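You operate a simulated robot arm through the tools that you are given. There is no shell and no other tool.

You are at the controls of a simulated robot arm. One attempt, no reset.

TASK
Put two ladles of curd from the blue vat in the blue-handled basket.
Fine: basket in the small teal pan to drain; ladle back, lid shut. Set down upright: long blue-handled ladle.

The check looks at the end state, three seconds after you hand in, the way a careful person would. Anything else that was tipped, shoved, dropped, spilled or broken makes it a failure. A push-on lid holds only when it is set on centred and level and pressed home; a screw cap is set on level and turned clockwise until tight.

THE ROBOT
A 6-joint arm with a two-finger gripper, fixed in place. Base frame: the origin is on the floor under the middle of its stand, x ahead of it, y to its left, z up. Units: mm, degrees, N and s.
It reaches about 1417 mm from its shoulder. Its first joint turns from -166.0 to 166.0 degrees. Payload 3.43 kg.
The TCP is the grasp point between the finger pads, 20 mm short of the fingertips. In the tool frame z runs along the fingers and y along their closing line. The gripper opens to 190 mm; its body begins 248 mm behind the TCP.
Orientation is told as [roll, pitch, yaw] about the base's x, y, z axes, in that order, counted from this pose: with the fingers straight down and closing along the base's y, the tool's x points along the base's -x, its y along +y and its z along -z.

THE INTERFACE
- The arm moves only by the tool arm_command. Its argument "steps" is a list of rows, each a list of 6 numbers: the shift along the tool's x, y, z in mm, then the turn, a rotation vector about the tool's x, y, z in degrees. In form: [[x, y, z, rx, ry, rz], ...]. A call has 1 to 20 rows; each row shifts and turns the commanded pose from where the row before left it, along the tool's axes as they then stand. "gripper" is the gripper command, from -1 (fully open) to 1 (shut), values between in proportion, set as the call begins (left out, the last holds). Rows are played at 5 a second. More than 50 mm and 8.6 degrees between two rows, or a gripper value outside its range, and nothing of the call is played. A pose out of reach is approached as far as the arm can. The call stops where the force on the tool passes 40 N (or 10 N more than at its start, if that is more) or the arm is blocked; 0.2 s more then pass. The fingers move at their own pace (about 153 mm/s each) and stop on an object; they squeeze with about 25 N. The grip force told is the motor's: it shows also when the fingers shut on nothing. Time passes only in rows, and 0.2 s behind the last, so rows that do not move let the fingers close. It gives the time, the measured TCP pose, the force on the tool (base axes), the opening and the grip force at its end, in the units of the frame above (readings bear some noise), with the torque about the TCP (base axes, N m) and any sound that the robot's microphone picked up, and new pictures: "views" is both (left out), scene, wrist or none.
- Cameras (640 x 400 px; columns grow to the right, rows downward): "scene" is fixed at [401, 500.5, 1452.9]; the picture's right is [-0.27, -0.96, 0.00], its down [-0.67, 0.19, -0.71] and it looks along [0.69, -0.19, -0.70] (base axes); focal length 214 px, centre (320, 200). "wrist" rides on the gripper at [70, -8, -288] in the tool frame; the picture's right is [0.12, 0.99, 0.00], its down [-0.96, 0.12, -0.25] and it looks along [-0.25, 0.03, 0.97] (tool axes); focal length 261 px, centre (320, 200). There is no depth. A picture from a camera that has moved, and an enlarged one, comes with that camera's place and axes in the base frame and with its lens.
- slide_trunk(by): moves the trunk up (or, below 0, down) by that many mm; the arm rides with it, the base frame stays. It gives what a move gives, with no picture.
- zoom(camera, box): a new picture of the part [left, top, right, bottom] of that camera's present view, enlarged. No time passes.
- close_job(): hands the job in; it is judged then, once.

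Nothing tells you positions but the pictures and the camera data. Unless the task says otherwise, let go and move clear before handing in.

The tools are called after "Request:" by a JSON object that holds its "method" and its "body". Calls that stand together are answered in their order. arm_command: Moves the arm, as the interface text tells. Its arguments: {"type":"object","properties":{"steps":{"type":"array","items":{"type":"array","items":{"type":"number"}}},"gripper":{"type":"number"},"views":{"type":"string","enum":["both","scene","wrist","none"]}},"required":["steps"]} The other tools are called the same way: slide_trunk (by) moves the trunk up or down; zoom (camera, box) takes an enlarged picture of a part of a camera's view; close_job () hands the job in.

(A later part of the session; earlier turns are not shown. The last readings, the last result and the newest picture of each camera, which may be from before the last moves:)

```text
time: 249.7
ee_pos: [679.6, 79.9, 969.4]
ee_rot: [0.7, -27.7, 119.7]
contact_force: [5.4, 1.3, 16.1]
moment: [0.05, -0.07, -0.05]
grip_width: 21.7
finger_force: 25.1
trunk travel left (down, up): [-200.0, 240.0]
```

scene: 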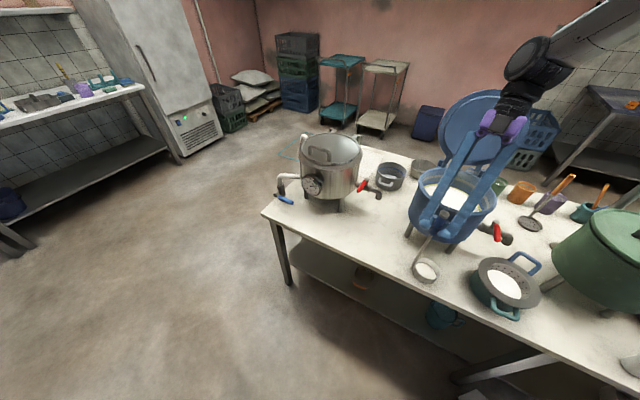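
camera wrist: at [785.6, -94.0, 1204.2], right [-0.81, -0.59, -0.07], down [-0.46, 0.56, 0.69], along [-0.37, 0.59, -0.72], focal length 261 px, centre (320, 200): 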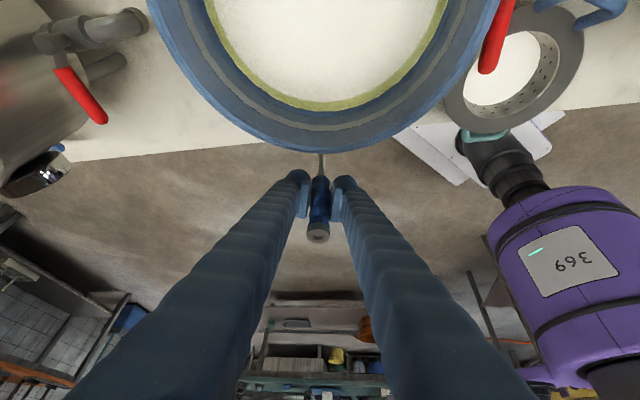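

The cup is firmly on the table. Releasing the handle.

Request:
{"method": "arm_command", "body": {"steps": [[0, 0, 0, 0, 0, 0], [0, 0, 0, 0, 0, 0], [0, 0, 0, 0, 0, 0], [0, 0, 0, 0, 0, 0]], "gripper": 0.3, "views": "both"}}

Request:
{"method": "zoom", "body": {"camera": "scene", "box": [400, 180, 480, 290]}}

Request:
{"method": "zoom", "body": {"camera": "wrist", "box": [240, 110, 400, 260]}}

```text
time: 250.7
ee_pos: [679.2, 78.6, 968.3]
ee_rot: [0.8, -27.7, 119.7]
contact_force: [0.5, -0.3, 0.6]
moment: [0.0, 0.04, 0.01]
grip_width: 66.5
finger_force: 0.0
trunk travel left (down, up): [-200.0, 240.0]
camera wrist: at [786.2, -84.1, 1190.5], right [-0.81, -0.59, -0.04], down [-0.46, 0.58, 0.67], along [-0.37, 0.56, -0.74], focal length 261 px, centre (320, 200)
```

scene: 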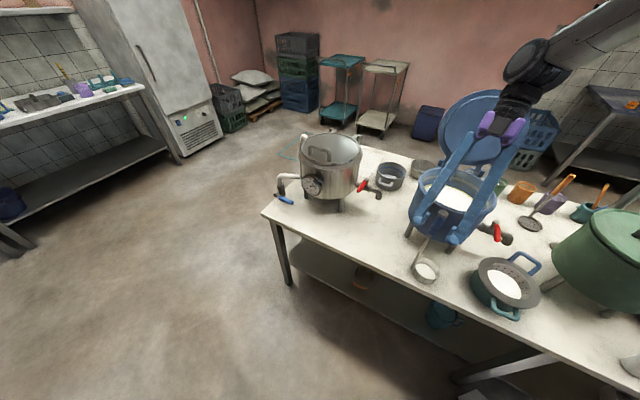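
wrist: 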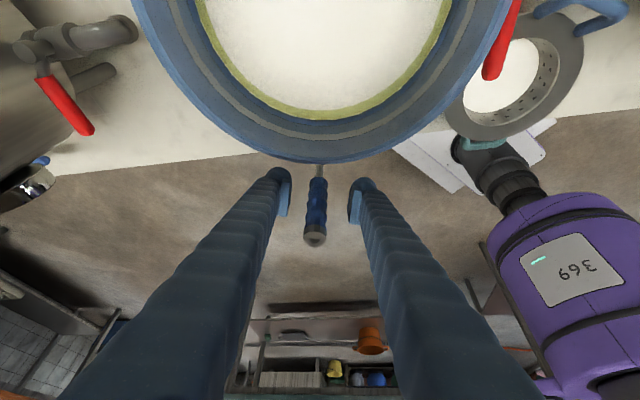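

```text
3.64 times, centred on (440, 235) of scene
camera zoom: at [401.0, 500.5, 1452.9], right [-0.27, -0.96, 0.0], down [-0.67, 0.19, -0.71], along [0.69, -0.19, -0.7], focal length 780 px, centre (-116, 73)
```

zoom: 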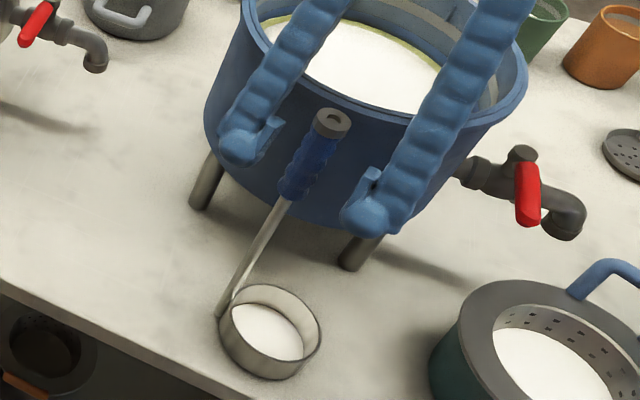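

```text
2.67 times, centred on (320, 185) of wrist
camera zoom: at [786.2, -84.1, 1190.5], right [-0.81, -0.59, -0.04], down [-0.46, 0.58, 0.67], along [-0.37, 0.56, -0.74], focal length 695 px, centre (320, 240)
```

zoom: 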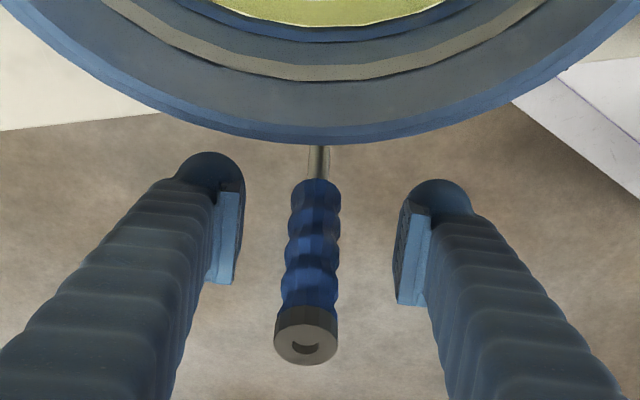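

The ladle stands upright, back in its original spot. Retreating along the approach direction.

Request:
{"method": "arm_command", "body": {"steps": [[0, 0, -20, 0, 0, 0], [0, 0, -40, 0, 0, 0], [0, 0, -40, 0, 0, 0], [0, 0, -40, 0, 0, 0], [0, 0, -40, 0, 0, 0], [0, 0, -40, 0, 0, 0], [-20, 0, -35, 0, 0, 0], [-20, 0, -35, 0, 0, 0], [0, 0, 0, 0, 0, 0]], "gripper": 0.2, "views": "both"}}

Request:
{"method": "zoom", "body": {"camera": "scene", "box": [380, 60, 580, 330]}}

Request:
{"method": "zoom", "body": {"camera": "scene", "box": [420, 80, 540, 180]}}

```text
time: 252.7
ee_pos: [732.2, -5.6, 1243.7]
ee_rot: [0.8, -27.8, 119.8]
contact_force: [0.1, -0.7, 0.2]
moment: [0.0, -0.01, 0.03]
grip_width: 76.1
finger_force: 0.0
trunk travel left (down, up): [-200.0, 240.0]
camera wrist: at [839.0, -168.7, 1465.6], right [-0.81, -0.59, -0.04], down [-0.46, 0.58, 0.67], along [-0.37, 0.56, -0.74], focal length 261 px, centre (320, 200)
```

scene: 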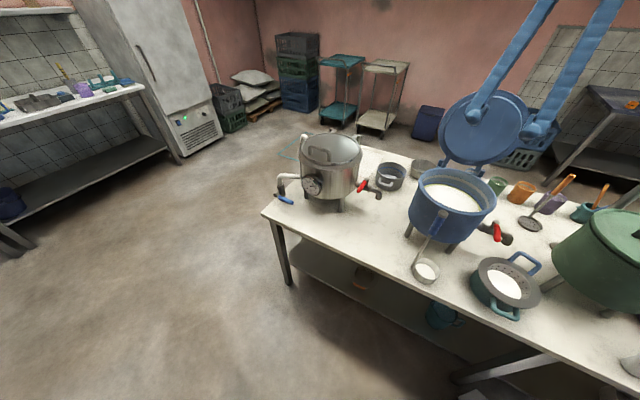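
wrist: 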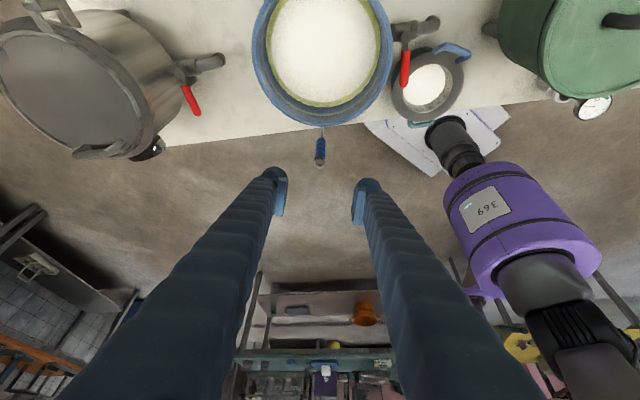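

```text
1.48 times, centred on (480, 195) of scene
camera zoom: at [401.0, 500.5, 1452.9], right [-0.27, -0.96, 0.0], down [-0.67, 0.19, -0.71], along [0.69, -0.19, -0.7], focal length 318 px, centre (83, 207)
```

zoom: 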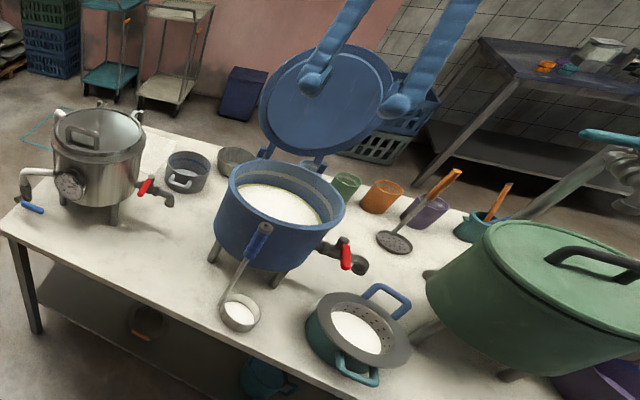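

```text
4.00 times, centred on (480, 130) of scene
camera zoom: at [401.0, 500.5, 1452.9], right [-0.27, -0.96, 0.0], down [-0.67, 0.19, -0.71], along [0.69, -0.19, -0.7], focal length 858 px, centre (-320, 480)
```

zoom: 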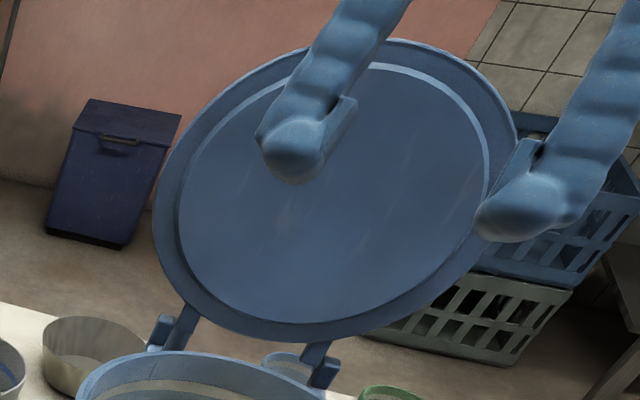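

The table is in order: ladle upright in place, basket in the pan. The last job is the hinged lid, so I'll move the camera behind it to see its outer side and hinge.

Request:
{"method": "arm_command", "body": {"steps": [[-20, 0, -38, 0, 0, 0], [-20, 0, -38, 0, 0, 0], [39.7, 6.2, -20.9, 0, 0, 0], [39.7, 6.2, -20.9, 0, 0, 0], [39.7, 6.2, -20.9, 0, 0, 0], [39.7, 6.2, -20.9, 0, 0, 0], [39.7, 6.2, -20.9, 0, 0, 0], [39.7, 6.2, -20.9, 0, 0, 0], [39.7, 6.2, -20.9, 0, 0, 0], [0, 0, 0, 0, 0, 0]], "gripper": 0.2, "views": "both"}}

Request:
{"method": "zoom", "body": {"camera": "wrist", "box": [160, 40, 380, 240]}}

```text
time: 254.9
ee_pos: [740.8, -240.4, 1234.1]
ee_rot: [0.4, -27.2, 119.8]
contact_force: [0.2, 1.3, 0.5]
moment: [0.11, 0.0, -0.04]
grip_width: 76.1
finger_force: 0.0
out of reach, approached as far as the arm can: row 4, 5, 6, 7, 8, 9
trunk travel left (down, up): [-200.0, 240.0]
camera wrist: at [845.7, -403.4, 1459.5], right [-0.81, -0.59, -0.05], down [-0.47, 0.59, 0.66], along [-0.36, 0.56, -0.75], focal length 261 px, centre (320, 200)
```

scene: 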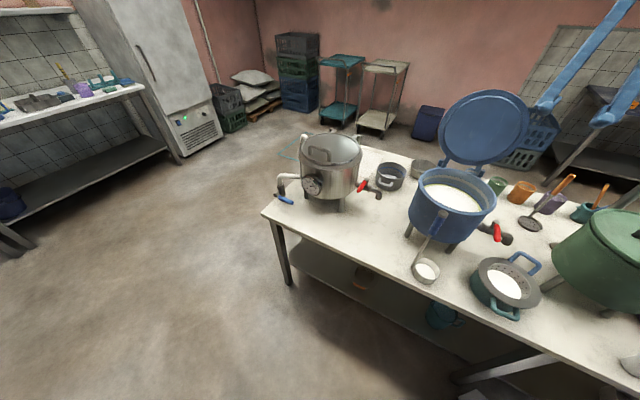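
wrist: 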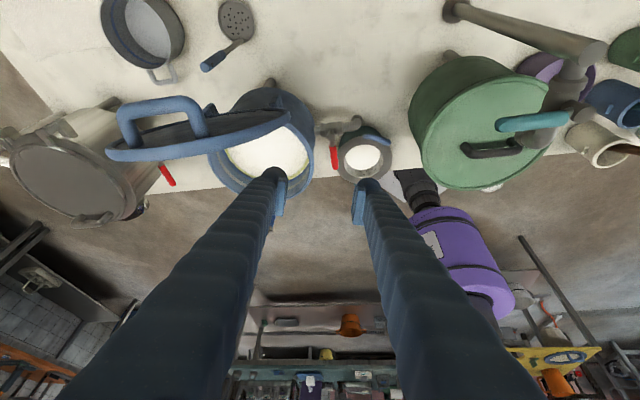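

```text
2.00 times, centred on (270, 140) of wrist
camera zoom: at [845.7, -403.4, 1459.5], right [-0.81, -0.59, -0.05], down [-0.47, 0.59, 0.66], along [-0.36, 0.56, -0.75], focal length 521 px, centre (420, 320)
```

zoom: 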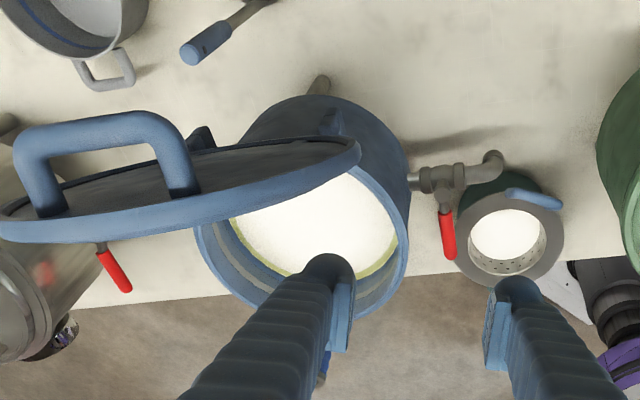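

This view shows the lid leans back about 14° and has a bracket handle on its outer face near the free edge, centred on the vat. I can grip that bracket across its width and swing the lid along its hinge arc with the hand staying nearly vertical. First raising the trunk for reach.

Request:
{"method": "slide_trunk", "body": {"by": 150}}

Request:
{"method": "arm_command", "body": {"steps": [[0, 0, 0, 0, 6.1, 0], [0, 0, 0, 0, 6.1, 0], [0, 0, 0, 0, 0, 0]], "gripper": -0.37, "views": "none"}}

```text
time: 256.6
ee_pos: [742.5, -240.6, 1385.8]
ee_rot: [0.7, -27.3, 119.7]
contact_force: [-0.2, 0.1, -0.1]
moment: [0.02, 0.01, 0.0]
grip_width: 76.2
finger_force: 0.0
trunk travel left (down, up): [-350.0, 90.0]
```

```text
time: 257.4
ee_pos: [741.9, -240.5, 1385.8]
ee_rot: [0.4, -15.1, 119.8]
contact_force: [0.0, -0.7, -0.4]
moment: [0.06, 0.0, -0.01]
grip_width: 130.0
finger_force: 0.0
trunk travel left (down, up): [-350.0, 90.0]
```

Request:
{"method": "arm_command", "body": {"steps": [[0, 0, 0, -1.98, 0, -7.34], [0, 0, 0, -1.98, 0, -7.34], [27.8, -30.9, -7.4, 0, 0, 0], [27.8, -30.9, -7.4, 0, 0, 0], [27.8, -30.9, -7.4, 0, 0, 0], [27.8, -30.9, -7.4, 0, 0, 0], [27.8, -30.9, -7.4, 0, 0, 0], [0, 0, 0, 0, 0, 0]], "views": "both"}}

Request:
{"method": "zoom", "body": {"camera": "wrist", "box": [200, 60, 440, 240]}}

Request:
{"method": "zoom", "body": {"camera": "scene", "box": [420, 20, 600, 180]}}

```text
time: 259.2
ee_pos: [839.5, -208.6, 1348.2]
ee_rot: [0.2, -14.8, 135.0]
contact_force: [-0.4, -0.3, -0.1]
moment: [-0.08, 0.0, 0.0]
grip_width: 130.3
finger_force: 0.0
out of reach, approached as far as the arm can: row 4, 5, 6, 7
trunk travel left (down, up): [-350.0, 90.0]
camera wrist: at [944.2, -302.3, 1608.6], right [-0.62, -0.78, -0.03], down [-0.69, 0.53, 0.49], along [-0.37, 0.32, -0.87], focal length 261 px, centre (320, 200)
```

scene: 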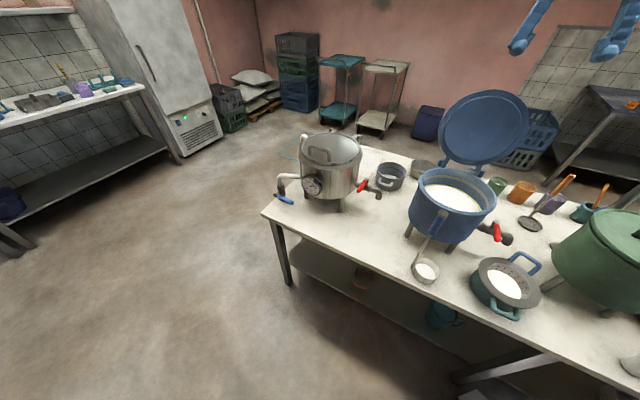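
wrist: 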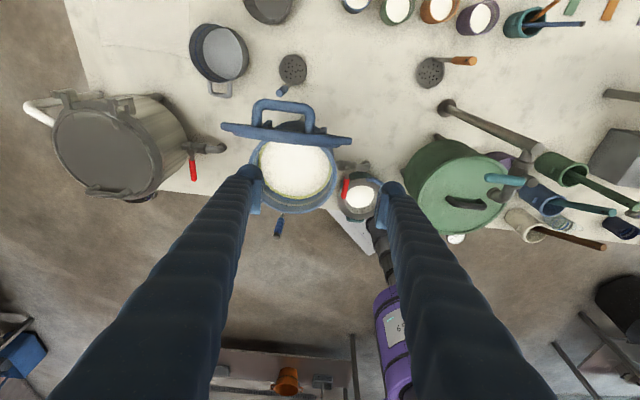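

```text
2.22 times, centred on (320, 150) of wrist
camera zoom: at [944.2, -302.3, 1608.6], right [-0.62, -0.78, -0.03], down [-0.69, 0.53, 0.49], along [-0.37, 0.32, -0.87], focal length 579 px, centre (320, 311)
```

zoom: 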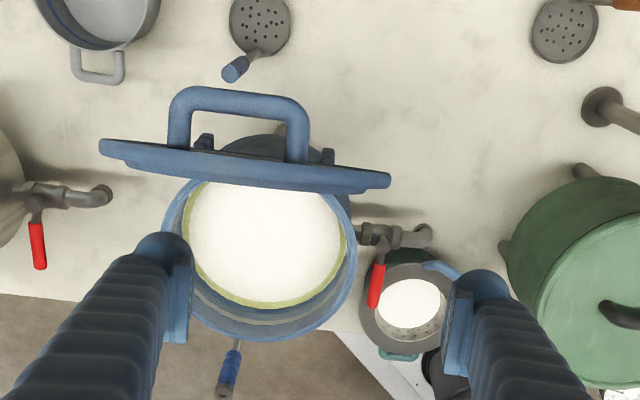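

```text
2.50 times, centred on (510, 100) of scene
camera zoom: at [401.0, 500.5, 1452.9], right [-0.27, -0.96, 0.0], down [-0.67, 0.19, -0.71], along [0.69, -0.19, -0.7], focal length 536 px, centre (-155, 450)
```

zoom: 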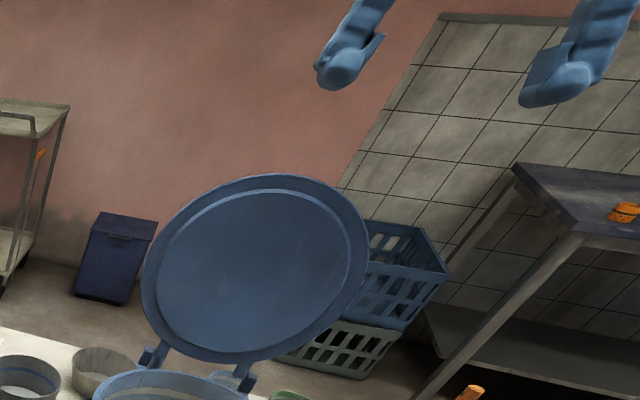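

The view is good, but the last wrist joint is near its limit in this orientation. I'll flip the gripper 180° (it is symmetric) for comfortable reach.

Request:
{"method": "arm_command", "body": {"steps": [[0, 0, 0, 0, 7.4, 0], [0, 0, 0, 0, 7.4, 0], [0, 0, 0, 0, 0, 8.5], [0, 0, 0, 0, 0, 8.5], [0, 0, 0, 0, 0, 8.5], [0, 0, 0, 0, 0, 8.5], [0, 0, 0, 0, 0, 8.5], [0, 0, 0, 0, 0, 8.5], [0, 0, 0, 0, 0, 8.5], [0, 0, 0, 0, 0, 8.5], [0, 0, 0, 0, 0, 8.5], [0, 0, 0, 0, 0, 8.5], [0, 0, 0, 0, 0, 8.5], [0, 0, 0, 0, 0, 8.5], [0, 0, 0, 0, 0, 8.5], [0, 0, 0, 0, 0, 8.5], [0, 0, 0, 0, 0, 8.5], [0, 0, 0, 0, 0, 8.5], [0, 0, 0, 0, 0, 8.5], [0, 0, 0, 0, 0, 8.5]], "views": "none"}}

Request:
{"method": "arm_command", "body": {"steps": [[0, 0, 0, 0, 0, 8.5], [0, 0, 0, 0, 0, 8.5], [0, 0, 0, 0, 0, 8.5], [0, 0, 0, 0, 0, 1.5], [0, 0, 0, 0, 0, 0]], "views": "both"}}

```text
time: 263.4
ee_pos: [837.3, -209.0, 1348.7]
ee_rot: [-0.3, 0.5, -18.0]
contact_force: [0.2, 0.4, 0.0]
moment: [0.0, 0.0, -0.01]
grip_width: 130.2
finger_force: 0.0
trunk travel left (down, up): [-350.0, 90.0]
```

```text
time: 264.6
ee_pos: [837.3, -208.4, 1348.1]
ee_rot: [-0.5, 0.4, -45.0]
contact_force: [0.3, -0.1, -1.1]
moment: [0.01, 0.01, -0.01]
grip_width: 130.0
finger_force: 0.1
trunk travel left (down, up): [-350.0, 90.0]
camera wrist: at [783.5, -164.8, 1636.9], right [0.62, 0.79, -0.01], down [0.76, -0.6, 0.24], along [0.19, -0.15, -0.97], focal length 261 px, centre (320, 200)
```

scene: 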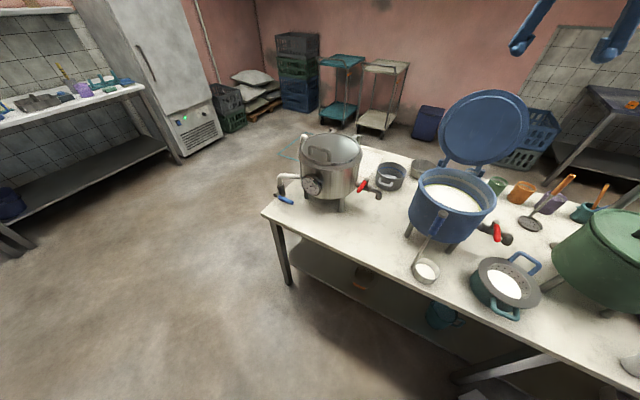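
wrist: 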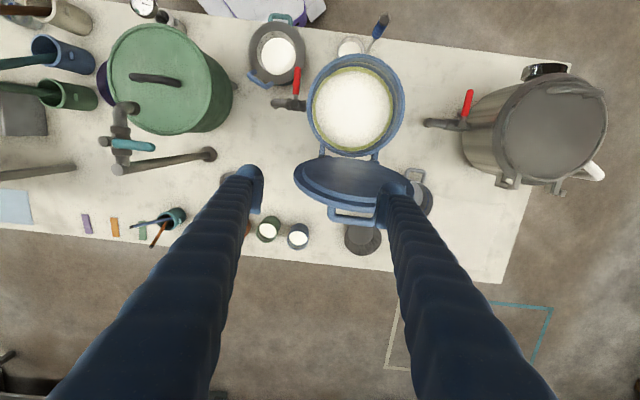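

Request:
{"method": "zoom", "body": {"camera": "wrist", "box": [260, 120, 460, 260]}}

```text
2.86 times, centred on (360, 190) of wrist
camera zoom: at [783.5, -164.8, 1636.9], right [0.62, 0.79, -0.01], down [0.76, -0.6, 0.24], along [0.19, -0.15, -0.97], focal length 745 px, centre (206, 229)
```

zoom: 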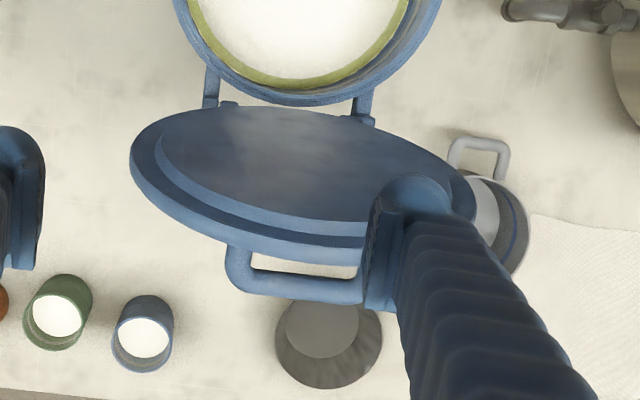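

The bracket handle is located at about (933, -212, 1207), spanning roughly 93 mm. I'll position behind and above it, with a 12° lean to match the lid.

Request:
{"method": "arm_command", "body": {"steps": [[-31.8, 21.9, 0, 0, 0, 0], [-31.8, 21.9, 0, 0, 0, 0], [-31.8, 21.9, 0, 0, 0, 0], [0, 0, 0, 0, 6, 0], [0, 0, 0, 0, 6, 0], [0, 0, 0, 0, 0, 0]], "gripper": -0.37, "views": "both"}}

Request:
{"method": "zoom", "body": {"camera": "wrist", "box": [220, 100, 420, 240]}}

```text
time: 266.0
ee_pos: [880.4, -213.3, 1326.7]
ee_rot: [-0.4, 9.3, -45.0]
contact_force: [-0.2, 0.7, 0.5]
moment: [0.02, -0.09, -0.06]
grip_width: 130.1
finger_force: 0.1
out of reach, approached as far as the arm can: row 3, 4, 5
trunk travel left (down, up): [-350.0, 90.0]
camera wrist: at [857.9, -202.1, 1621.4], right [0.62, 0.79, 0.01], down [0.78, -0.62, 0.09], along [0.08, -0.04, -1.0], focal length 261 px, centre (320, 200)
```

scene: 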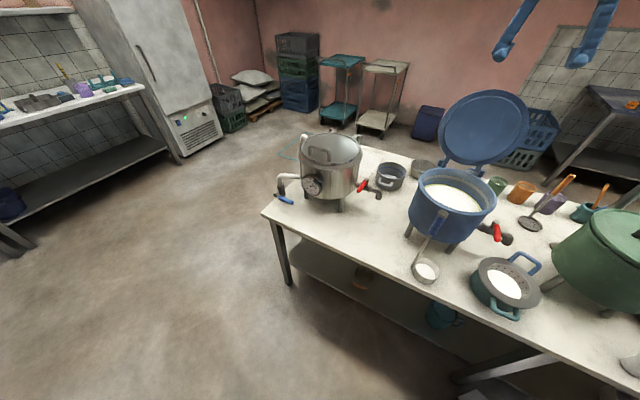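
wrist: 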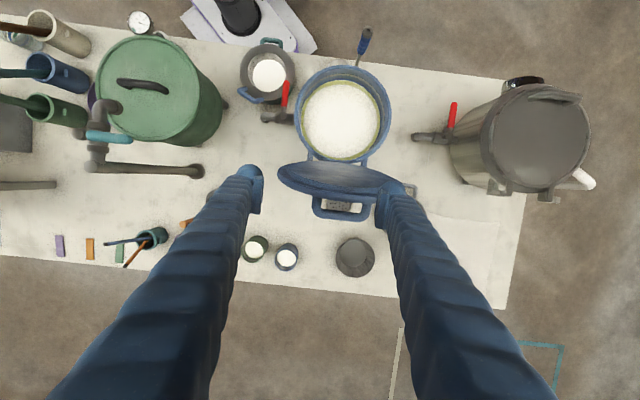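

```text
2.86 times, centred on (320, 170) of wrist
camera zoom: at [857.9, -202.1, 1621.4], right [0.62, 0.79, 0.01], down [0.78, -0.62, 0.09], along [0.08, -0.04, -1.0], focal length 745 px, centre (320, 286)
```

zoom: 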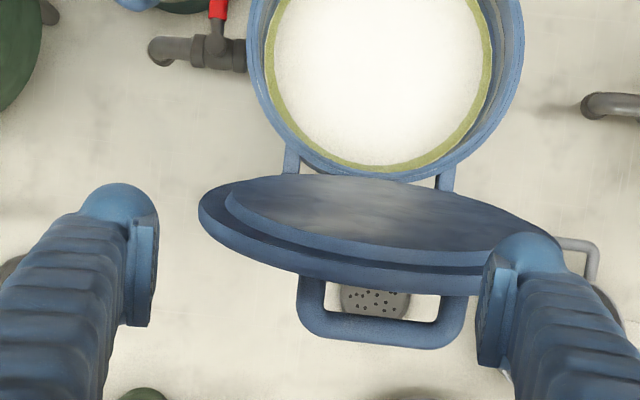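

I was at the reach limit. Raising the trunk fully and using a vertical hand gives enough reach to the handle.

Request:
{"method": "slide_trunk", "body": {"by": 90}}

Request:
{"method": "arm_command", "body": {"steps": [[0, 0, 0, 0, -4.6, 0], [0, 0, 0, -0.4, -4.7, 0], [0, 0, 40, 0, 0, 0], [0, 0, 40, 0, 0, 0], [-20, 18, 5, 0, 0, 0], [-20, 18, 5, 0, 0, 0], [0, 0, 0, 0, 0, 0]], "views": "wrist"}}

Request:
{"method": "zoom", "body": {"camera": "wrist", "box": [220, 80, 420, 240]}}

```text
time: 267.3
ee_pos: [882.5, -212.2, 1413.0]
ee_rot: [-0.4, 9.3, -45.0]
contact_force: [0.0, 0.4, 0.1]
moment: [0.02, 0.01, -0.01]
grip_width: 129.9
finger_force: 0.1
trunk travel left (down, up): [-440.0, 0.0]
```

```text
time: 268.9
ee_pos: [934.2, -216.0, 1323.3]
ee_rot: [0.0, 0.1, -44.8]
contact_force: [0.0, 0.2, 0.3]
moment: [-0.02, -0.02, 0.01]
grip_width: 130.1
finger_force: 0.1
trunk travel left (down, up): [-440.0, 0.0]
camera wrist: at [877.8, -172.0, 1612.0], right [0.62, 0.79, 0.0], down [0.76, -0.6, 0.25], along [0.19, -0.15, -0.97], focal length 261 px, centre (320, 200)
```

wrist: 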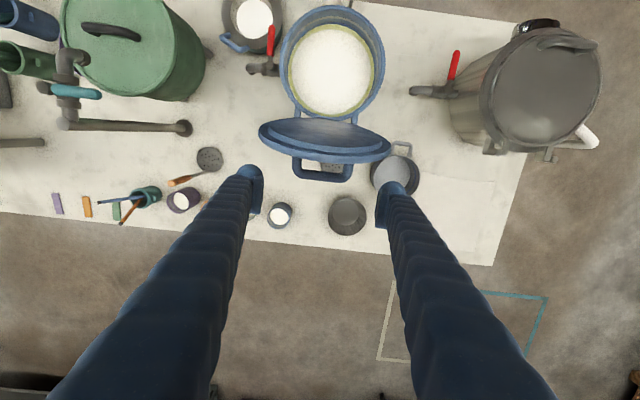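

```text
2.50 times, centred on (320, 160) of wrist
camera zoom: at [877.8, -172.0, 1612.0], right [0.62, 0.79, 0.0], down [0.76, -0.6, 0.25], along [0.19, -0.15, -0.97], focal length 652 px, centre (320, 300)
```

zoom: 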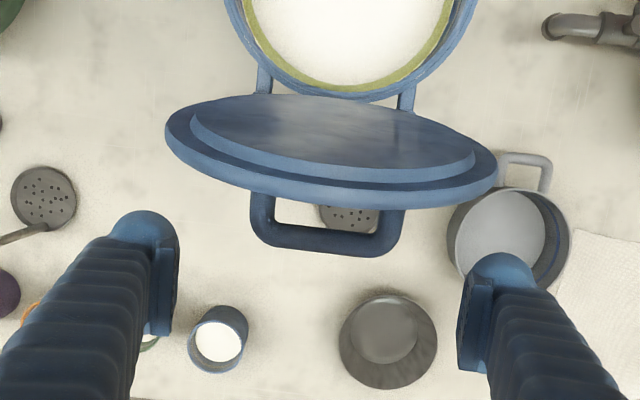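

The hand is right over the bracket. Descending to bring the fingers either side of it.

Request:
{"method": "arm_command", "body": {"steps": [[1, 2.1, 30, 0, 0, 0], [1, 2.1, 30, 0, 0, 0], [0, 0, 30, 0, 0, 0], [0, 0, 0, 0, 0, 0]], "views": "both"}}

Request:
{"method": "zoom", "body": {"camera": "wrist", "box": [220, 80, 420, 260]}}

Request:
{"method": "zoom", "body": {"camera": "scene", "box": [420, 40, 580, 180]}}

```text
time: 269.9
ee_pos: [936.8, -211.8, 1235.2]
ee_rot: [0.1, 0.0, -44.9]
contact_force: [-0.3, -1.1, 0.1]
moment: [-0.01, -0.01, -0.01]
grip_width: 130.3
finger_force: 0.0
trunk travel left (down, up): [-440.0, 0.0]
camera wrist: at [879.8, -167.0, 1522.5], right [0.62, 0.79, 0.0], down [0.76, -0.6, 0.25], along [0.2, -0.15, -0.97], focal length 261 px, centre (320, 200)
```

scene: 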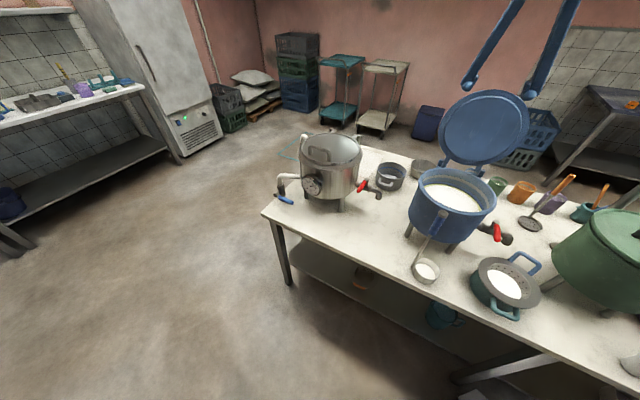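
wrist: 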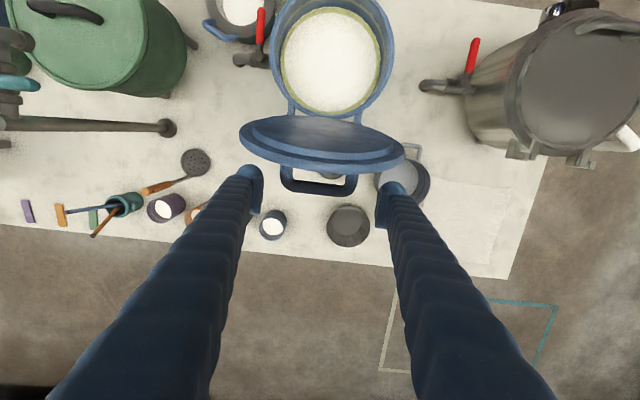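

```text
2.22 times, centred on (320, 170) of wrist
camera zoom: at [879.8, -167.0, 1522.5], right [0.62, 0.79, 0.0], down [0.76, -0.6, 0.25], along [0.2, -0.15, -0.97], focal length 579 px, centre (320, 267)
```

zoom: 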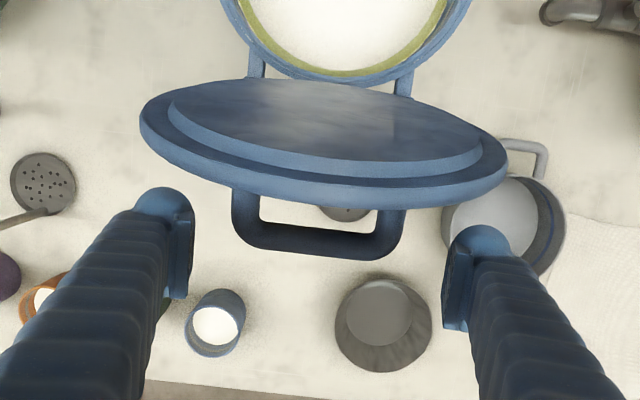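

```text
2.86 times, centred on (500, 110) of scene
camera zoom: at [401.0, 500.5, 1452.9], right [-0.27, -0.96, 0.0], down [-0.67, 0.19, -0.71], along [0.69, -0.19, -0.7], focal length 613 px, centre (-194, 457)
```

zoom: 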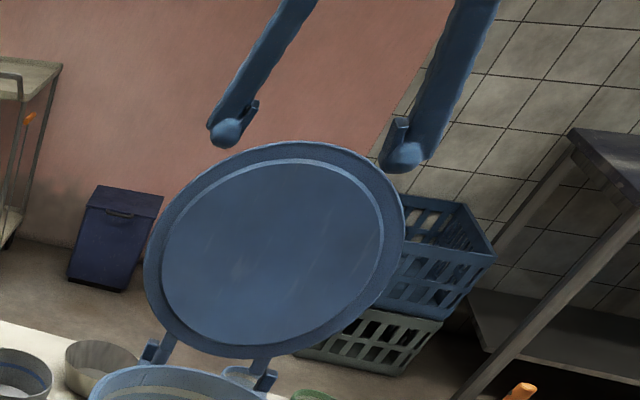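

Alignment is good. Descending the last 26 mm and closing on the bracket.

Request:
{"method": "arm_command", "body": {"steps": [[0, 0, 13, 0, 0, 0], [0, 0, 13, 0, 0, 0], [0, 0, 0, 0, 0, 0]], "views": "wrist"}}

Request:
{"method": "zoom", "body": {"camera": "wrist", "box": [220, 80, 420, 260]}}

```text
time: 270.7
ee_pos: [936.6, -212.4, 1207.9]
ee_rot: [0.0, 0.1, -44.9]
contact_force: [-0.4, 0.0, 0.1]
moment: [0.01, -0.01, 0.02]
grip_width: 130.2
finger_force: 0.0
trunk travel left (down, up): [-440.0, 0.0]
camera wrist: at [879.9, -167.6, 1496.8], right [0.62, 0.79, 0.0], down [0.76, -0.6, 0.25], along [0.19, -0.15, -0.97], focal length 261 px, centre (320, 200)
```

wrist: 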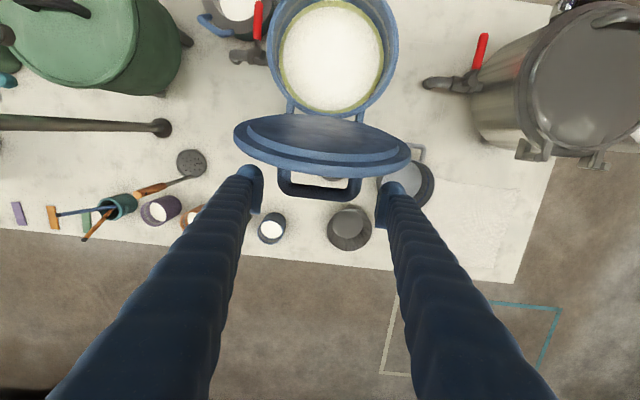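

```text
2.22 times, centred on (320, 170) of wrist
camera zoom: at [879.9, -167.6, 1496.8], right [0.62, 0.79, 0.0], down [0.76, -0.6, 0.25], along [0.19, -0.15, -0.97], focal length 579 px, centre (320, 267)
```

zoom: 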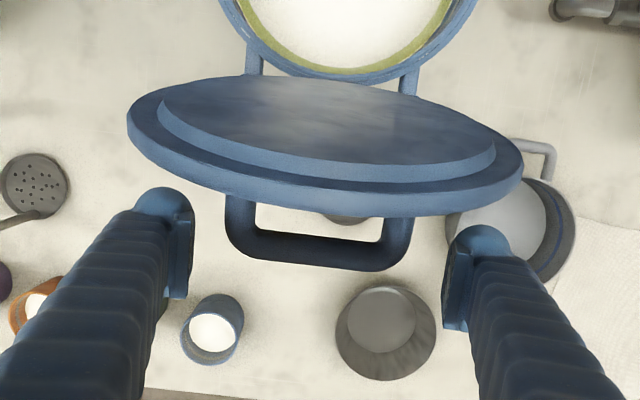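

Request:
{"method": "arm_command", "body": {"steps": [[0, 0, 0, 0, 0, 0], [0, 0, 0, 0, 0, 0], [0, 0, 0, 0, 0, 0]], "gripper": 1, "views": "wrist"}}

Request:
{"method": "zoom", "body": {"camera": "wrist", "box": [220, 80, 420, 260]}}

```text
time: 271.5
ee_pos: [935.6, -212.5, 1208.3]
ee_rot: [0.0, 0.1, -45.0]
contact_force: [-13.8, -13.2, -0.3]
moment: [-0.84, 0.75, -0.04]
grip_width: 95.0
finger_force: 45.3
trunk travel left (down, up): [-440.0, 0.0]
camera wrist: at [878.5, -169.7, 1496.8], right [0.62, 0.79, 0.0], down [0.76, -0.6, 0.25], along [0.19, -0.15, -0.97], focal length 261 px, centre (320, 200)
```

wrist: 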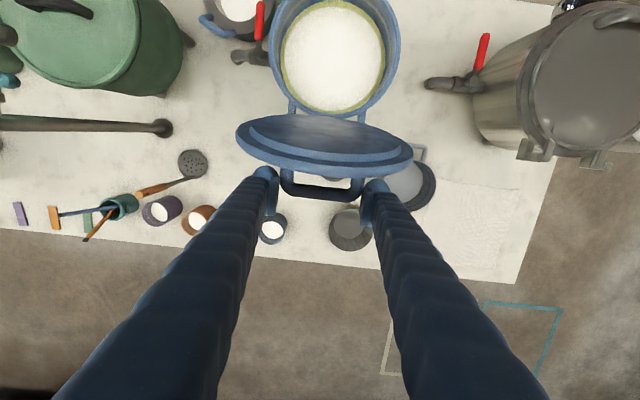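

```text
2.22 times, centred on (320, 170) of wrist
camera zoom: at [878.5, -169.7, 1496.8], right [0.62, 0.79, 0.0], down [0.76, -0.6, 0.25], along [0.19, -0.15, -0.97], focal length 579 px, centre (320, 267)
```

zoom: 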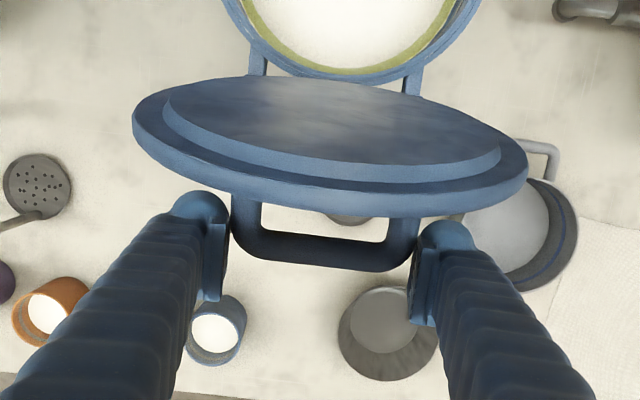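

I have the bracket, but with a sideways preload. I'll reopen slightly, recentre by 2 mm and raise the grip 5 mm so the fingertips clear the lid face, then re-grip.

Request:
{"method": "arm_command", "body": {"steps": [[0, 0, 0, 0, 0, 0], [0, -2, -5, 0, 0, 0], [0, 0, 0, 0, 0, 0]], "gripper": -0.15, "views": "none"}}

Request:
{"method": "arm_command", "body": {"steps": [[0, 0, 0, 0, 0, 0], [0, 0, 0, 0, 0, 0], [0, 0, 0, 0, 0, 0]], "gripper": 1, "views": "none"}}

```text
time: 272.3
ee_pos: [936.8, -212.3, 1212.5]
ee_rot: [0.1, 0.0, -44.9]
contact_force: [-0.2, 0.1, 0.2]
moment: [-0.01, 0.0, 0.0]
grip_width: 109.4
finger_force: 0.0
trunk travel left (down, up): [-440.0, 0.0]
```

```text
time: 273.1
ee_pos: [934.4, -213.6, 1213.7]
ee_rot: [0.0, 0.1, -44.9]
contact_force: [-8.2, -6.9, 0.2]
moment: [-0.23, 0.38, 0.09]
grip_width: 94.3
finger_force: 45.0
trunk travel left (down, up): [-440.0, 0.0]
```

Now starting to swing the lid forward along its hinge arc, in small steps while watching the forces.

Request:
{"method": "arm_command", "body": {"steps": [[8.5, -0.8, -3.4, 0, 0, 0], [8.7, -0.4, -3.2, 0, 0, 0], [0, 0, 0, 0, 0, 0]], "views": "scene"}}

Request:
{"method": "zoom", "body": {"camera": "scene", "box": [420, 40, 580, 180]}}

```text
time: 273.9
ee_pos: [923.7, -201.4, 1221.2]
ee_rot: [0.1, 0.0, -44.9]
contact_force: [1.7, -9.1, 13.5]
moment: [-0.35, -0.36, 0.05]
grip_width: 93.5
finger_force: 44.9
trunk travel left (down, up): [-440.0, 0.0]
```

scene: 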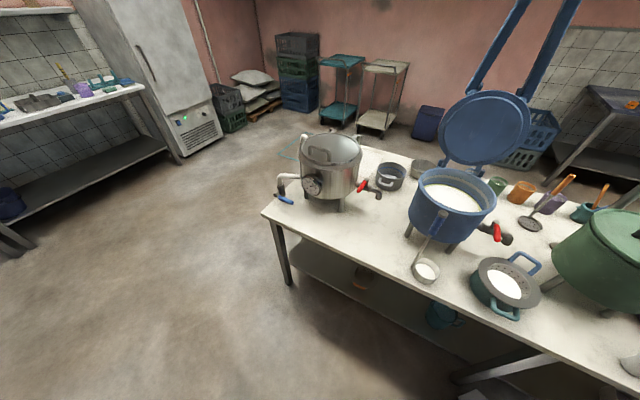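

```text
2.86 times, centred on (500, 110) of scene
camera zoom: at [401.0, 500.5, 1452.9], right [-0.27, -0.96, 0.0], down [-0.67, 0.19, -0.71], along [0.69, -0.19, -0.7], focal length 613 px, centre (-194, 457)
```

zoom: 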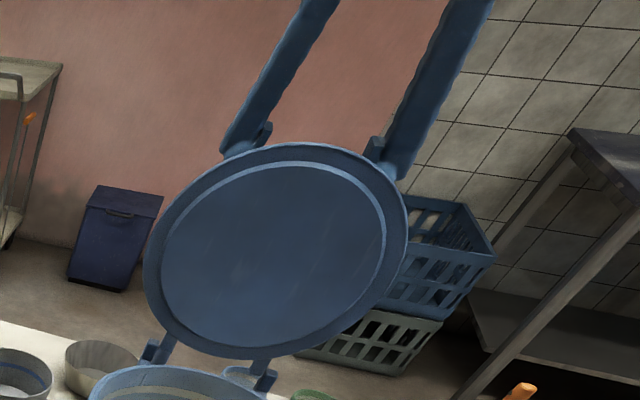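

Request:
{"method": "arm_command", "body": {"steps": [[8.5, 0, -5, 0, 0, 0], [8.5, 0, -4, 0, 0, 0], [0, 0, 0, 0, 0, 0]], "views": "none"}}

Request:
{"method": "arm_command", "body": {"steps": [[10, 0, -3.5, 0, 0, 0], [10, 0, -3, 0, 0, 0], [0, 0, 0, 0, 0, 0]], "views": "both"}}

Request:
{"method": "zoom", "body": {"camera": "scene", "box": [420, 40, 580, 180]}}

Request:
{"method": "zoom", "body": {"camera": "wrist", "box": [220, 80, 420, 260]}}

```text
time: 274.7
ee_pos: [909.8, -187.1, 1230.9]
ee_rot: [0.1, 0.1, -44.9]
contact_force: [-2.0, -4.0, 16.6]
moment: [0.25, 0.44, 0.0]
grip_width: 90.5
finger_force: 44.9
trunk travel left (down, up): [-440.0, 0.0]
```

```text
time: 275.2
ee_pos: [903.9, -181.9, 1241.2]
ee_rot: [0.3, -0.5, -44.9]
contact_force: [0.2, -8.5, 22.0]
moment: [-0.31, 0.29, -0.14]
grip_width: 6.1
finger_force: 34.1
trunk travel left (down, up): [-440.0, 0.0]
stopped in row 2: the force on the tool passed its limit at 56 N (the readings are from after the stop); the commanded pose is now the measured one
camera wrist: at [844.3, -136.6, 1527.7], right [0.62, 0.79, 0.0], down [0.76, -0.6, 0.26], along [0.2, -0.16, -0.97], focal length 261 px, centre (320, 200)
```

scene: 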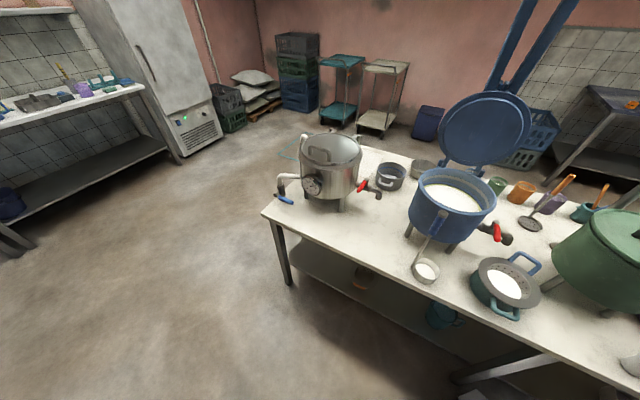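
wrist: 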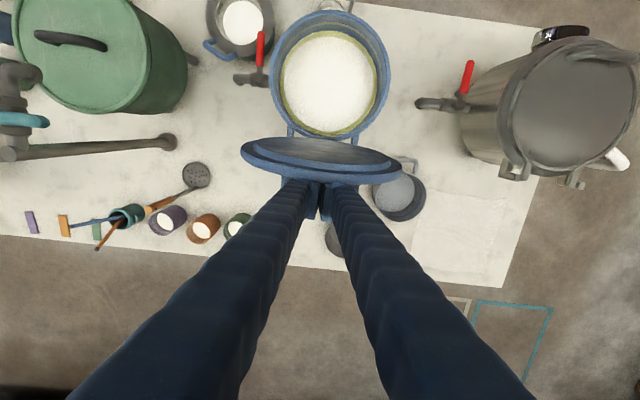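

```text
2.86 times, centred on (500, 110) of scene
camera zoom: at [401.0, 500.5, 1452.9], right [-0.27, -0.96, 0.0], down [-0.67, 0.19, -0.71], along [0.69, -0.19, -0.7], focal length 613 px, centre (-194, 457)
```

zoom: 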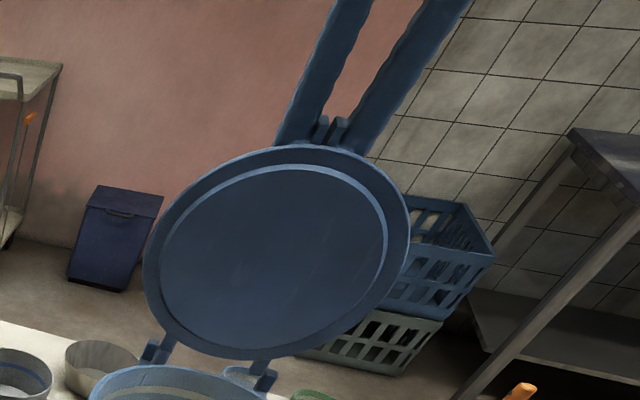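

```text
2.22 times, centred on (320, 170) of wrist
camera zoom: at [844.3, -136.6, 1527.7], right [0.62, 0.79, 0.0], down [0.76, -0.6, 0.26], along [0.2, -0.16, -0.97], focal length 579 px, centre (320, 267)
```

zoom: 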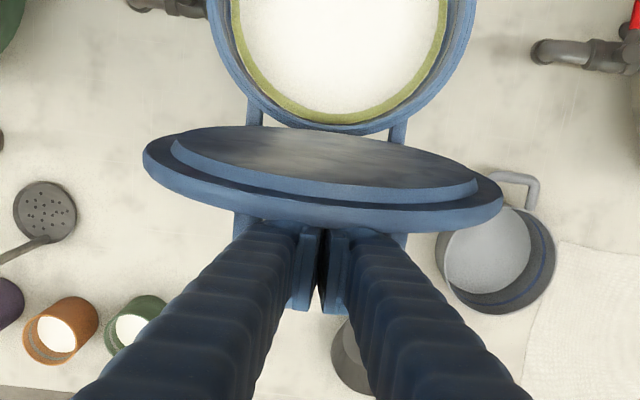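

The bracket's rounded corners squeezed out of the grip, but the lid did swing towards vertical. A safer way is to cage the lid's top edge between the two fingers: push from behind with one, and let the other catch and lower it. I'll lift, turn the gripper 90°, and open.

Request:
{"method": "arm_command", "body": {"steps": [[0, 0, -10, 0, 0, 0], [0, 0, -25, 0, 0, 0], [0, 0, -35, 0, 0, 0], [0, 0, 0, 0, 0, -8.2], [0, 0, 0, 0, 0, -8.2], [0, 0, 0, 0, 0, -8.2], [0, 0, 0, 0, 0, -8.2], [0, 0, 0, 0, 0, -8.2], [0, 0, 0, 0, 0, -8.2], [0, 0, 0, 0, 0, -8.2], [0, 0, 0, 0, 0, -8.2], [0, 0, 0, 0, 0, -8.2], [0, 0, 0, 0, 0, -8.2], [0, 0, 0, 0, 0, -8.0], [0, 0, 0, 0, 0, 0]], "gripper": 1, "views": "both"}}

Request:
{"method": "zoom", "body": {"camera": "scene", "box": [420, 20, 580, 180]}}

Request:
{"method": "zoom", "body": {"camera": "wrist", "box": [200, 60, 440, 260]}}

```text
time: 278.4
ee_pos: [902.0, -180.2, 1308.4]
ee_rot: [-0.3, -0.2, 45.2]
contact_force: [0.2, -0.2, 0.7]
moment: [0.04, 0.0, -0.01]
grip_width: 0.0
finger_force: 34.3
trunk travel left (down, up): [-440.0, 0.0]
camera wrist: at [855.7, -234.8, 1596.0], right [-0.79, 0.62, 0.0], down [0.59, 0.76, 0.25], along [0.16, 0.19, -0.97], focal length 261 px, centre (320, 200)
```

scene: 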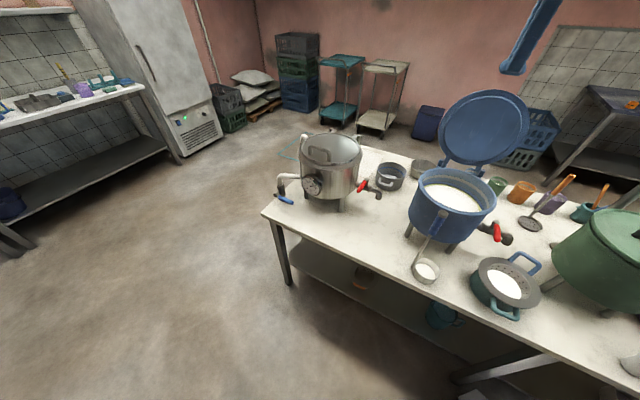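
wrist: 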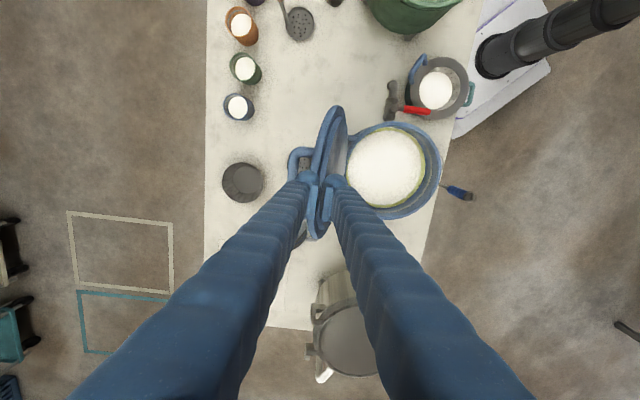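

```text
2.50 times, centred on (500, 100) of scene
camera zoom: at [401.0, 500.5, 1452.9], right [-0.27, -0.96, 0.0], down [-0.67, 0.19, -0.71], along [0.69, -0.19, -0.7], focal length 536 px, centre (-130, 450)
```

zoom: 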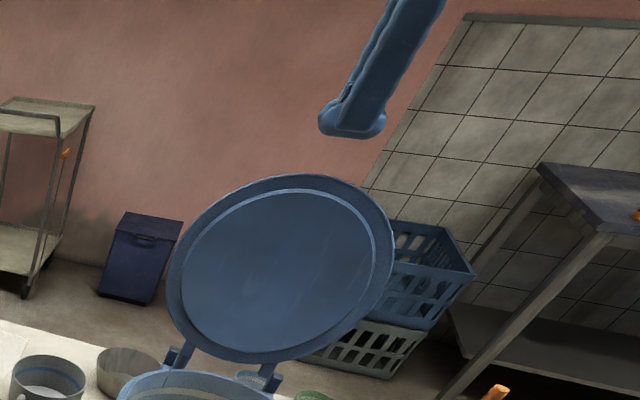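

```text
2.00 times, centred on (320, 160) of wrist
camera zoom: at [855.7, -234.8, 1596.0], right [-0.79, 0.62, 0.0], down [0.59, 0.76, 0.25], along [0.16, 0.19, -0.97], focal length 521 px, centre (320, 280)
```

zoom: 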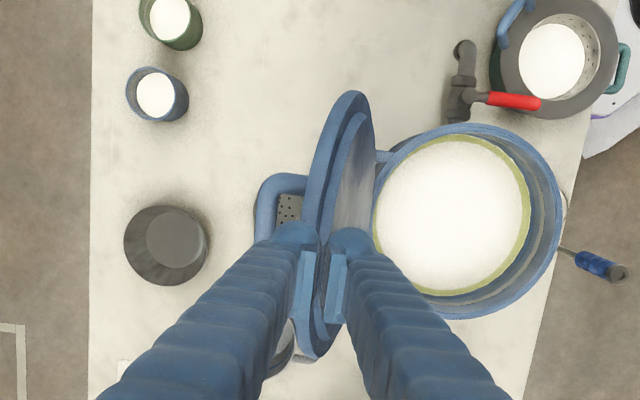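

The lid is still leaning back about 12°, and the closed fingers are right above its top edge. I'll open to straddle the edge and lower around it.

Request:
{"method": "arm_command", "body": {"steps": [[0, 0, 0, 0, 0, 0], [0, 0, 0, 0, 0, 0], [0, 0, 30, 0, 0, 0], [0, 0, 30, 0, 0, 0], [0, 0, 0, 0, 0, 0]], "gripper": -0.263, "views": "both"}}

Request:
{"method": "zoom", "body": {"camera": "wrist", "box": [200, 60, 440, 260]}}

Request:
{"method": "zoom", "body": {"camera": "scene", "box": [420, 20, 580, 180]}}

```text
time: 279.6
ee_pos: [901.9, -180.2, 1248.4]
ee_rot: [-0.3, -0.1, 45.0]
contact_force: [-0.1, -0.3, -0.1]
moment: [-0.03, 0.02, 0.01]
grip_width: 119.7
finger_force: 0.1
trunk travel left (down, up): [-440.0, 0.0]
camera wrist: at [856.0, -235.4, 1536.3], right [-0.79, 0.62, -0.01], down [0.6, 0.76, 0.25], along [0.16, 0.19, -0.97], focal length 261 px, centre (320, 200)
```

scene: 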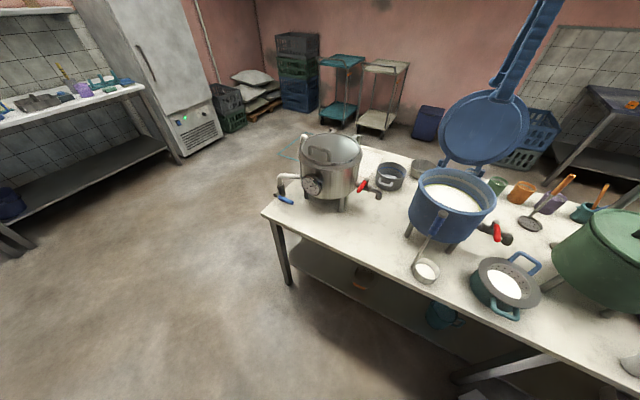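
wrist: 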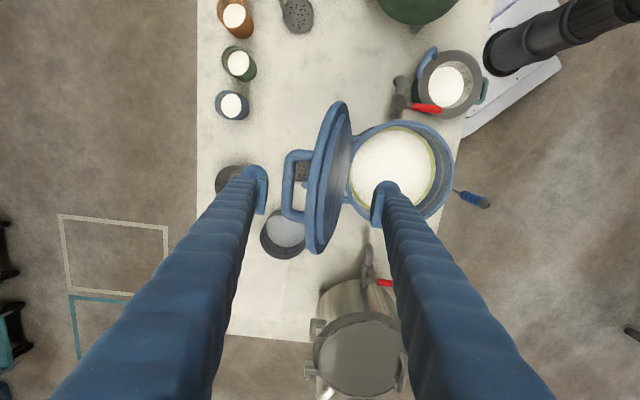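

```text
2.00 times, centred on (320, 160) of wrist
camera zoom: at [856.0, -235.4, 1536.3], right [-0.79, 0.62, -0.01], down [0.6, 0.76, 0.25], along [0.16, 0.19, -0.97], focal length 521 px, centre (320, 280)
```

zoom: 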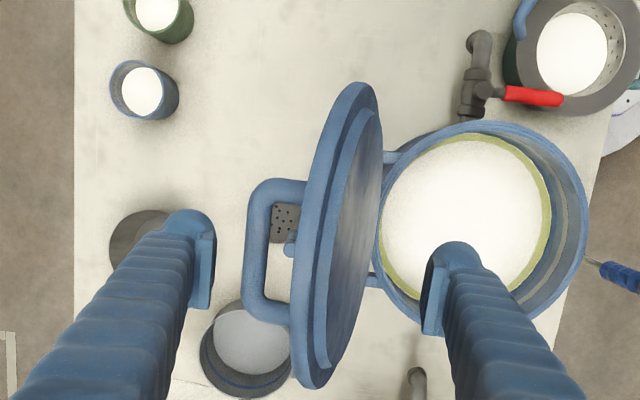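

```text
2.50 times, centred on (500, 100) of scene
camera zoom: at [401.0, 500.5, 1452.9], right [-0.27, -0.96, 0.0], down [-0.67, 0.19, -0.71], along [0.69, -0.19, -0.7], focal length 536 px, centre (-130, 450)
```

zoom: 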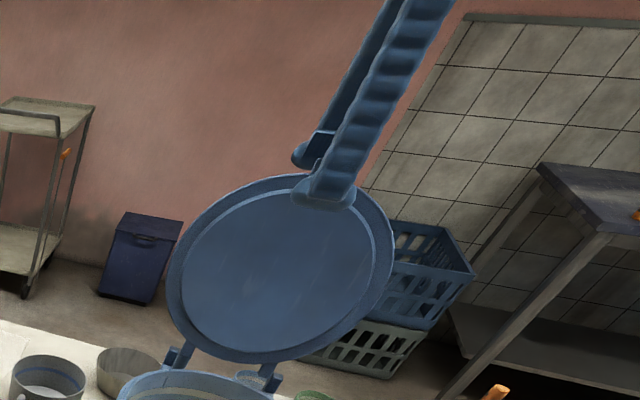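

The lid edge sits nicely between the fingers. I'll narrow the cage to 80 mm, then push from behind with one finger towards vertical.

Request:
{"method": "arm_command", "body": {"steps": [[0, 0, 0, 0, 0, 0], [0, 10, 0, 0, 0, 0], [0, 10, 0, 0, 0, 0], [0, 10, 0, 0, 0, 0], [0, 0, 0, 0, 0, 0]], "gripper": 0.158, "views": "wrist"}}

Request:
{"method": "zoom", "body": {"camera": "wrist", "box": [200, 60, 440, 260]}}

```text
time: 280.8
ee_pos: [880.8, -158.2, 1246.7]
ee_rot: [-0.1, -0.2, 45.1]
contact_force: [0.8, 0.1, -0.1]
moment: [0.02, 0.04, 0.01]
grip_width: 80.0
finger_force: 0.1
trunk travel left (down, up): [-440.0, 0.0]
camera wrist: at [835.1, -213.7, 1535.4], right [-0.79, 0.62, 0.0], down [0.6, 0.76, 0.25], along [0.16, 0.19, -0.97], focal length 261 px, centre (320, 200)
```

wrist: 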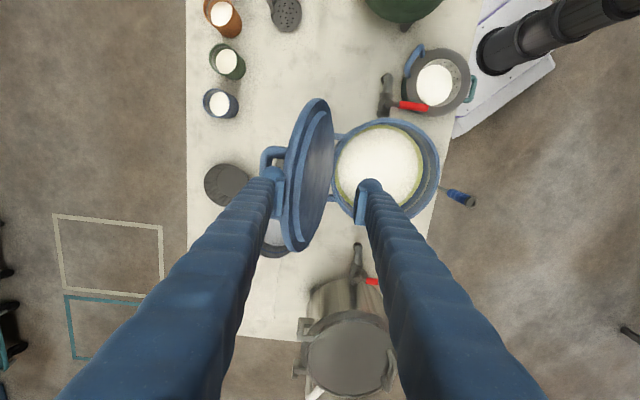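

```text
2.00 times, centred on (320, 160) of wrist
camera zoom: at [835.1, -213.7, 1535.4], right [-0.79, 0.62, 0.0], down [0.6, 0.76, 0.25], along [0.16, 0.19, -0.97], focal length 521 px, centre (320, 280)
```

zoom: 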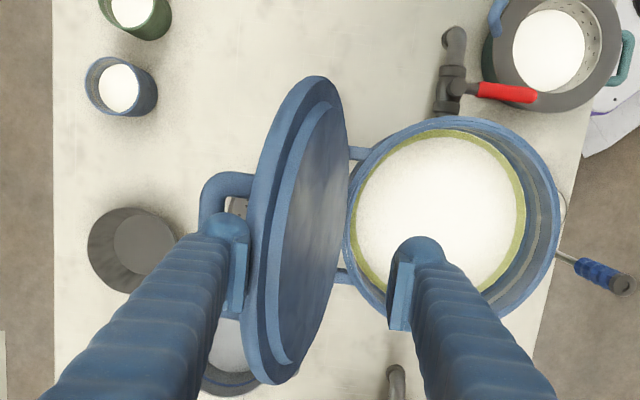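

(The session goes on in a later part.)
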